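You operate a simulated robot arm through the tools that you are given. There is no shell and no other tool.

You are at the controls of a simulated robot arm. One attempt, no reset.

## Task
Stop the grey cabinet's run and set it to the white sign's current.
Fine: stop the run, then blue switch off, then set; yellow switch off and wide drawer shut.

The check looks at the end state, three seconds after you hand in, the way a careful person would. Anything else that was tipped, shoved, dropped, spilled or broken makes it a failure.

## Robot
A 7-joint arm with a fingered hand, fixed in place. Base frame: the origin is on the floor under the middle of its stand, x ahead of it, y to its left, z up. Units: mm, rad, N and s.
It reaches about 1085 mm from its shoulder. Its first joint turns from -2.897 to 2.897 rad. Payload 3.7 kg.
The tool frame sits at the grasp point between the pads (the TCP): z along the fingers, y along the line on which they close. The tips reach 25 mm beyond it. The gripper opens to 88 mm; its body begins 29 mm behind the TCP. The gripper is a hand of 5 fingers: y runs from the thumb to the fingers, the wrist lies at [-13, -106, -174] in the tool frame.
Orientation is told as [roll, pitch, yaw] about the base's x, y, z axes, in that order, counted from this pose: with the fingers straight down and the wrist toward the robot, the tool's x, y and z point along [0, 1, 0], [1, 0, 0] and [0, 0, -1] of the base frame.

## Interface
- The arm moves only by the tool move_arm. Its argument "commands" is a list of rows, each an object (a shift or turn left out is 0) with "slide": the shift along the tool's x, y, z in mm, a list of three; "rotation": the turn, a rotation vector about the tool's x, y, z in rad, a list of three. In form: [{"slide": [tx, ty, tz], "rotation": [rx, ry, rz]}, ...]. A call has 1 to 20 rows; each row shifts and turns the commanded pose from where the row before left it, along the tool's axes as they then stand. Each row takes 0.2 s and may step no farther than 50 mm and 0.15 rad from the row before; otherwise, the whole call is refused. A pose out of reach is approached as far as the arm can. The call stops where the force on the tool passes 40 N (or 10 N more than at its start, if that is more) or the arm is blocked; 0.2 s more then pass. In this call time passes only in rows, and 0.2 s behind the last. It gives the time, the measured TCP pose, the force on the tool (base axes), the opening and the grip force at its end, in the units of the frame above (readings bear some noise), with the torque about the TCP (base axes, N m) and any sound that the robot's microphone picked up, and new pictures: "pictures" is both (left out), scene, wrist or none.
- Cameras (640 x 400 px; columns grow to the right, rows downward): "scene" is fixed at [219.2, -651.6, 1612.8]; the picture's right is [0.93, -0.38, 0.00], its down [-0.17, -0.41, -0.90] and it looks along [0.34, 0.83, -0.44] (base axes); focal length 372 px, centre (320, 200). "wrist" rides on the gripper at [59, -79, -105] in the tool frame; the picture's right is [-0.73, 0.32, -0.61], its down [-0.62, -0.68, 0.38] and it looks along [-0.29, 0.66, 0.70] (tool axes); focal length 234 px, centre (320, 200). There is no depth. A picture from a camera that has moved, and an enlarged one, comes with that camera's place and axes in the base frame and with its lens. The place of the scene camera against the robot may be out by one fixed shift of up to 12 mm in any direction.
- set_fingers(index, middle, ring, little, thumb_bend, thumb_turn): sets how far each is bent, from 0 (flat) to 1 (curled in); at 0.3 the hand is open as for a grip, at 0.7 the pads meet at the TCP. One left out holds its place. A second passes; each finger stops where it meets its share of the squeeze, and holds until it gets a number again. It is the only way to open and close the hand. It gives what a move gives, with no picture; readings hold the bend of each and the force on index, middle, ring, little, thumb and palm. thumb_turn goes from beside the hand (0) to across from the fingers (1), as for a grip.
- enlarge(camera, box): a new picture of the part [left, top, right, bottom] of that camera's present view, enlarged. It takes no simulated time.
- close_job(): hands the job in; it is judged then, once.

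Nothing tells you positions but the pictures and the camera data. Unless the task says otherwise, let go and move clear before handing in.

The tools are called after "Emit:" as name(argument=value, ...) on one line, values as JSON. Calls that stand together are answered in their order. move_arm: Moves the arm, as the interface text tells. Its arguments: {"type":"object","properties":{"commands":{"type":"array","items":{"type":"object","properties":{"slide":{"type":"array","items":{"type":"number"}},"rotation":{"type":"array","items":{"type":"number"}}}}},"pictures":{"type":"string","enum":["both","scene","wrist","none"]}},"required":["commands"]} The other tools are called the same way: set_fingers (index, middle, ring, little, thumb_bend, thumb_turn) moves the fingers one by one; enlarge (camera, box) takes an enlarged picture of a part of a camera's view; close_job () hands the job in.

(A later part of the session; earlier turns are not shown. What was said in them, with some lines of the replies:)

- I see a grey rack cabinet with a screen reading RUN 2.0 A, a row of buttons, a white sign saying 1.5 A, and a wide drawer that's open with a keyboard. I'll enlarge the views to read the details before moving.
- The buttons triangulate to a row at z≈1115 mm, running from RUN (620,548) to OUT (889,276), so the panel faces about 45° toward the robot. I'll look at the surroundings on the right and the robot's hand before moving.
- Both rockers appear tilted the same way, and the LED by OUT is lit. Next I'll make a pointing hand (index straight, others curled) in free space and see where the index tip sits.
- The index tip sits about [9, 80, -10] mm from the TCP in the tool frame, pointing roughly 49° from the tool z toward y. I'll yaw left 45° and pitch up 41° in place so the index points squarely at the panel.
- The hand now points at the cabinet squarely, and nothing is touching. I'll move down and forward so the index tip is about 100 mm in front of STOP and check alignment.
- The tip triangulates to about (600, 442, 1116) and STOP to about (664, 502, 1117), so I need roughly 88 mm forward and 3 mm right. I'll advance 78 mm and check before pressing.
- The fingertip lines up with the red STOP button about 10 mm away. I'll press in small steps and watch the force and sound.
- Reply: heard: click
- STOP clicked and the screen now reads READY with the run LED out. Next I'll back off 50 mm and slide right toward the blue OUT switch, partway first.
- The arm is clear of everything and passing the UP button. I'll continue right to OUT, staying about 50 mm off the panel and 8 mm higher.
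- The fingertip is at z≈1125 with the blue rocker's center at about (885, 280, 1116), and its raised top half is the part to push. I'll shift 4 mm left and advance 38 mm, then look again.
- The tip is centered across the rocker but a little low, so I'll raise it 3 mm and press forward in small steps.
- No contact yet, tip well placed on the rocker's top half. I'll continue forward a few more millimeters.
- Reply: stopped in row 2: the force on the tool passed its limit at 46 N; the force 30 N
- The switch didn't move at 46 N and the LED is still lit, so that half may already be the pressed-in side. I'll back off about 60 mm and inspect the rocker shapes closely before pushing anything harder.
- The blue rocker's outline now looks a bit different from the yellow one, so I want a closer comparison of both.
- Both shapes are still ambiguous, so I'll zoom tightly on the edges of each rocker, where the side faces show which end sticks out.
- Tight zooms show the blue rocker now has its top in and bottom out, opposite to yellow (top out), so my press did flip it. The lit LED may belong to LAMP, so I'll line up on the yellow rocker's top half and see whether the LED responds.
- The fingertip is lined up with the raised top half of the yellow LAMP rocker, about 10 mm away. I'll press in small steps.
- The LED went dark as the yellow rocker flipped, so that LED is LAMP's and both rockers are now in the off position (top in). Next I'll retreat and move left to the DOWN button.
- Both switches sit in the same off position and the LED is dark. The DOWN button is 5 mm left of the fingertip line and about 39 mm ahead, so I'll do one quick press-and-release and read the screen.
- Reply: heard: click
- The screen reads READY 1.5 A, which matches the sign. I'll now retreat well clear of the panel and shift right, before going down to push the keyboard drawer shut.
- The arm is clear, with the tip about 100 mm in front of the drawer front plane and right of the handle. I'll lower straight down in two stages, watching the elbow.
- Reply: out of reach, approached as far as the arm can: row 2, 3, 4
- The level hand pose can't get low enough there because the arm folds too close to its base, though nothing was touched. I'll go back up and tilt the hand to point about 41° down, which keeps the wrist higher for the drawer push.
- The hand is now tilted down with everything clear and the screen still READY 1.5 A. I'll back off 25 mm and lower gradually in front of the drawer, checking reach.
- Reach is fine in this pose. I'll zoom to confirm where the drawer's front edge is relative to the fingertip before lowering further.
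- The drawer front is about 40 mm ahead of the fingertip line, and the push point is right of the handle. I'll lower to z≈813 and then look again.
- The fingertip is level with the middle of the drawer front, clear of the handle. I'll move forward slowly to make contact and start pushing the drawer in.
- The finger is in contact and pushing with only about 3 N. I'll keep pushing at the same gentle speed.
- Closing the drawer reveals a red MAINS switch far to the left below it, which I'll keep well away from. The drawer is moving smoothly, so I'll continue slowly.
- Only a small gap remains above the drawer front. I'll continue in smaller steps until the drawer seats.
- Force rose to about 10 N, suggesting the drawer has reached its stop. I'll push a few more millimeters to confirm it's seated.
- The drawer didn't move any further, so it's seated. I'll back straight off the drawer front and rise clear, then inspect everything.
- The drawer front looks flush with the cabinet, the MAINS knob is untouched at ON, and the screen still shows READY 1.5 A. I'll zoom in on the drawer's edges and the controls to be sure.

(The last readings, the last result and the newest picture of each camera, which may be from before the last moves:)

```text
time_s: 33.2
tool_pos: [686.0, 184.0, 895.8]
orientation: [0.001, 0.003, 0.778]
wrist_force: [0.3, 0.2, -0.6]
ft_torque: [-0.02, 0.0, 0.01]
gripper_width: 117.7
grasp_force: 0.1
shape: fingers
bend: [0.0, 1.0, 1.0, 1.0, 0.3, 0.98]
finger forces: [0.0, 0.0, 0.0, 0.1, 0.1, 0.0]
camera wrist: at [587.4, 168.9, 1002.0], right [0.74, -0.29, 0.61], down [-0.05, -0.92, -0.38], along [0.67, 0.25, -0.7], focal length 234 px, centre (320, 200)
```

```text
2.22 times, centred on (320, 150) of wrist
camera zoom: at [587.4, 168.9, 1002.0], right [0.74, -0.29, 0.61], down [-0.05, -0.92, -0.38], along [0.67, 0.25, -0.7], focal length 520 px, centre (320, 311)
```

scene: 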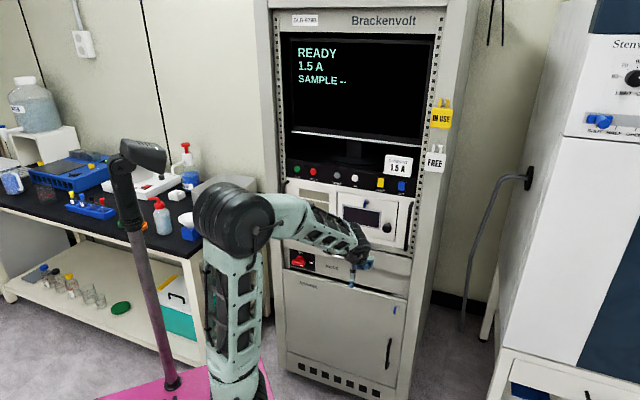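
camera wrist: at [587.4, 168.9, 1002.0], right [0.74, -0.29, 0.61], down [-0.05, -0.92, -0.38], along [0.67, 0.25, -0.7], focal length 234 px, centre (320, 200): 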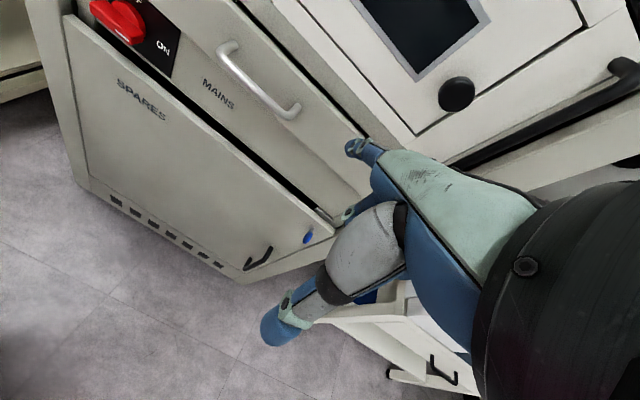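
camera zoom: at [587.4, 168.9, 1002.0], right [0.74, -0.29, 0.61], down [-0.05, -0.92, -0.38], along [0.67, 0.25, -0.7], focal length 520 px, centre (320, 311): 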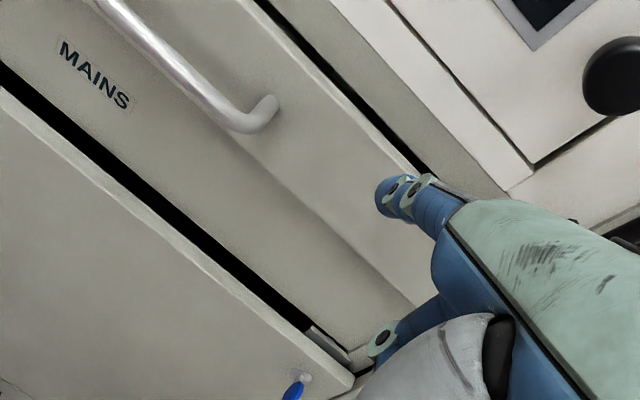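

Both rockers are in the off position, both LEDs are dark and the tags and sign are in place. I'll rise to the earlier vantage point where the wrist camera sees the whole drawer from above.

Emit:
move_arm(commands=[{"slide": [0, -38, 0]}, {"slide": [0, 0, -40]}, {"slide": [0, 0, -40]}, {"slide": [0, 0, -40]}, {"slide": [0, 0, -40]}, {"slide": [0, 0, -40]}], pictures="both")

Emit:
enlarge(camera="wrist", box=[40, 20, 360, 240])

Emit:
enlarge(camera="wrist", box=[240, 140, 380, 260])

```text
time_s: 34.6
tool_pos: [659.4, 159.7, 1092.4]
orientation: [0.001, 0.001, 0.779]
wrist_force: [-0.2, 0.8, 0.7]
ft_torque: [0.01, -0.01, 0.02]
gripper_width: 117.9
grasp_force: 0.1
shape: fingers
bend: [0.0, 1.0, 1.0, 1.0, 0.3, 0.98]
finger forces: [0.0, 0.0, 0.0, 0.0, 0.1, 0.0]
camera wrist: at [560.8, 144.7, 1199.8], right [0.74, -0.29, 0.61], down [-0.05, -0.92, -0.38], along [0.67, 0.25, -0.7], focal length 234 px, centre (320, 200)
```

scene: 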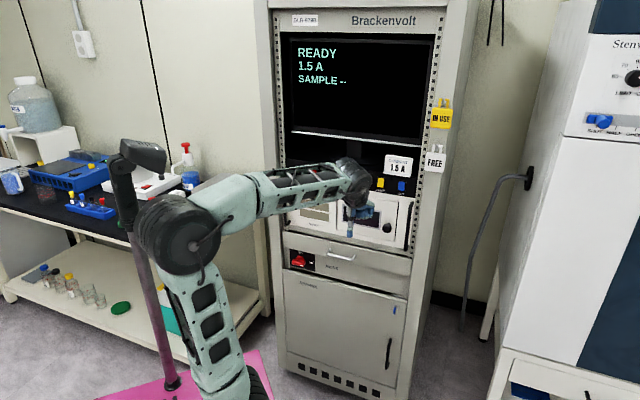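
wrist: 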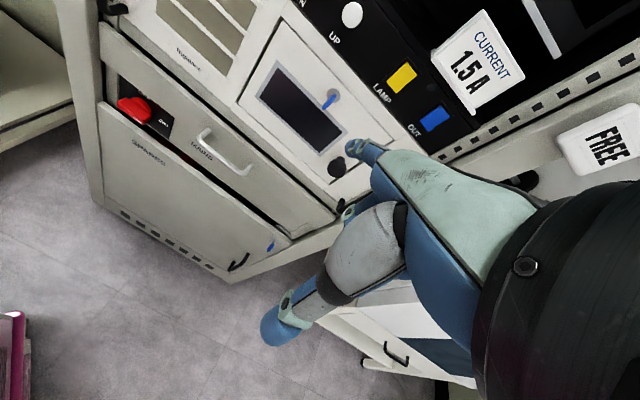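

```text
1.82 times, centred on (200, 130) of wrist
camera zoom: at [560.8, 144.7, 1199.8], right [0.74, -0.29, 0.61], down [-0.05, -0.92, -0.38], along [0.67, 0.25, -0.7], focal length 426 px, centre (538, 327)
```

zoom: 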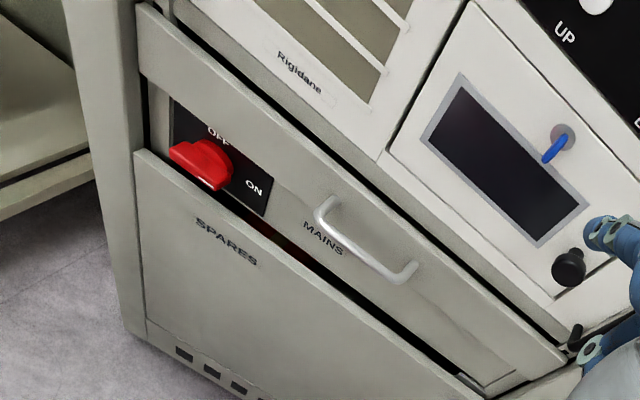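

```text
3.33 times, centred on (310, 200) of wrist
camera zoom: at [560.8, 144.7, 1199.8], right [0.74, -0.29, 0.61], down [-0.05, -0.92, -0.38], along [0.67, 0.25, -0.7], focal length 781 px, centre (353, 200)
```

zoom: 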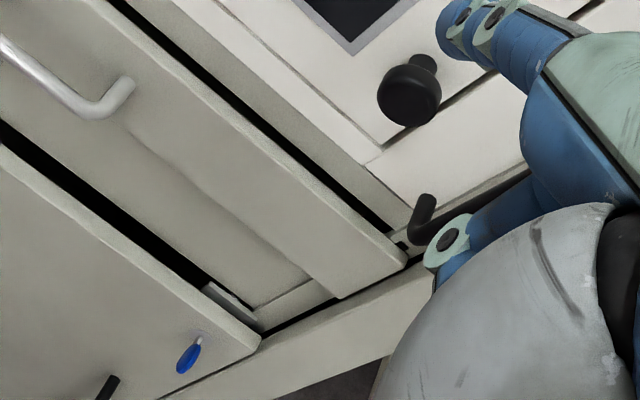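

The drawer is flush with the frame, same as the SPARES door. I'll take a last close look at the switches from this angle, comparable to the starting view, and move the hand farther away from the cabinet.

Emit:
enlarge(camera="wrist", box=[370, 50, 466, 145])

Emit:
move_arm(commands=[{"slide": [0, -30, -20]}, {"slide": [0, -30, -20]}, {"slide": [0, -30, -20]}, {"slide": [0, -30, -20]}], pictures="both")

Emit:
enlarge(camera="scene", box=[260, 0, 480, 300])

Emit:
enlarge(camera="scene", box=[368, 165, 416, 200])

```text
4.21 times, centred on (418, 98) of wrist
camera zoom: at [560.8, 144.7, 1199.8], right [0.74, -0.29, 0.61], down [-0.05, -0.92, -0.38], along [0.67, 0.25, -0.7], focal length 986 px, centre (-93, 632)
```

zoom: 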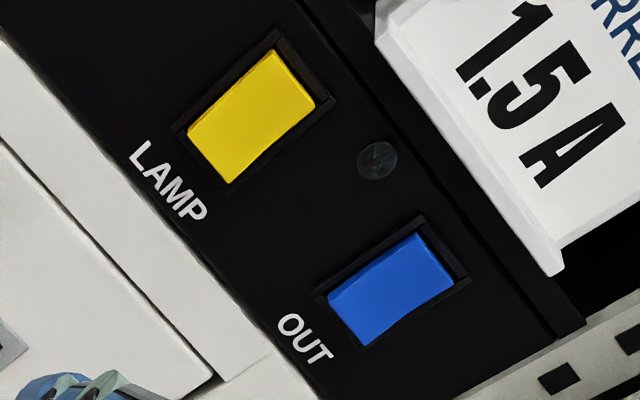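

```text
time_s: 35.6
tool_pos: [567.6, 73.7, 1174.5]
orientation: [0.003, 0.002, 0.779]
wrist_force: [0.1, 0.0, 0.1]
ft_torque: [-0.01, 0.0, 0.0]
gripper_width: 117.9
grasp_force: 0.2
shape: fingers
bend: [0.0, 1.0, 1.0, 1.0, 0.3, 0.98]
finger forces: [0.0, 0.0, 0.0, 0.1, 0.0, 0.0]
camera wrist: at [469.4, 58.4, 1281.0], right [0.74, -0.29, 0.61], down [-0.05, -0.92, -0.38], along [0.67, 0.26, -0.7], focal length 234 px, centre (320, 200)
```

scene: 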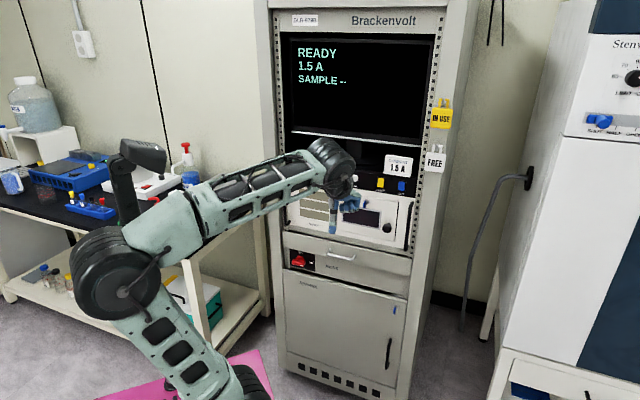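
wrist: 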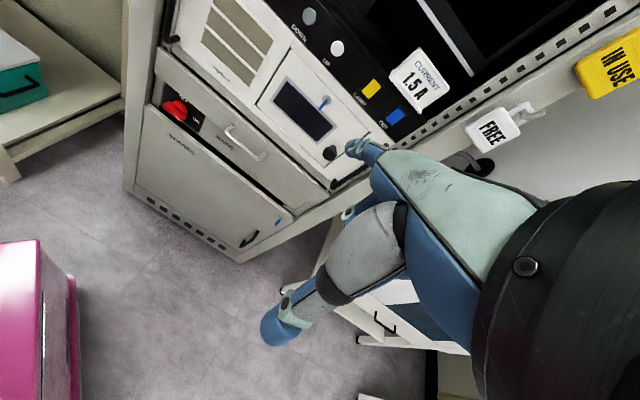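

```text
1.33 times, centred on (370, 150) of scene
camera zoom: at [219.2, -651.6, 1612.8], right [0.93, -0.38, 0.0], down [-0.17, -0.41, -0.9], along [0.34, 0.83, -0.44], focal length 496 px, centre (253, 267)
```

zoom: 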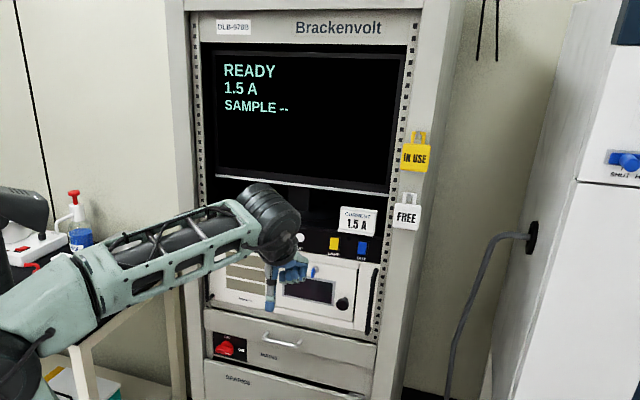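

```text
11.43 times, centred on (392, 182) of scene
camera zoom: at [219.2, -651.6, 1612.8], right [0.93, -0.38, 0.0], down [-0.17, -0.41, -0.9], along [0.34, 0.83, -0.44], focal length 4255 px, centre (-503, 400)
```

zoom: 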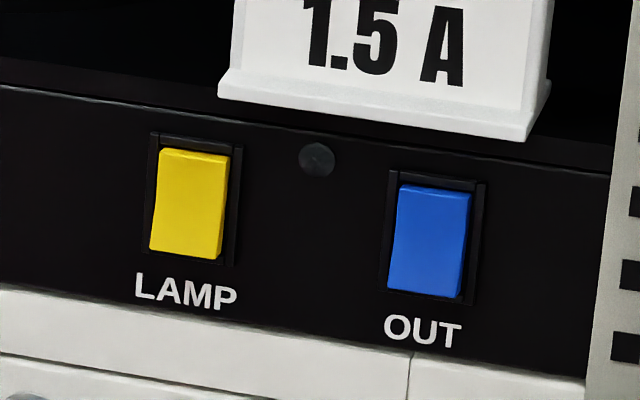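

Everything checks out from here. The run is stopped and the screen reads READY 1.5 A, matching the sign. Both rockers are in the off position, the drawer is shut, nothing else looks disturbed, and the hand is well clear, so I'm handing in.

Emit:
close_job()

```text
The job is handed in.
```

The job is handed in. The grey cabinet's run is stopped and its screen reads READY 1.5 A, which matches the white sign.

- **Run:** one press of STOP changed the screen from RUN to READY, and the run light went out.
- **Blue switch (OUT):** I switched it off after stopping the run and before changing the current. It has no light of its own, so I judged it by its position. It started the same way as the yellow switch and now sits the same way again, now that yellow is off. The first press hit the arm's force limit (46 N) at the end of the switch's travel, and I saw no damage.
- **Current:** one press of DOWN took it from 2.0 A to 1.5 A.
- **Yellow switch (LAMP):** off; the light beside it went out when I pressed it.
- **Wide drawer:** I pushed it in slowly until it stopped. From above it looks flush with the cabinet front.

Closing the drawer uncovered a red MAINS knob below it. It points to ON, and I did not touch it. The sign and the hanging tags are where they were, and the hand is clear of the cabinet.
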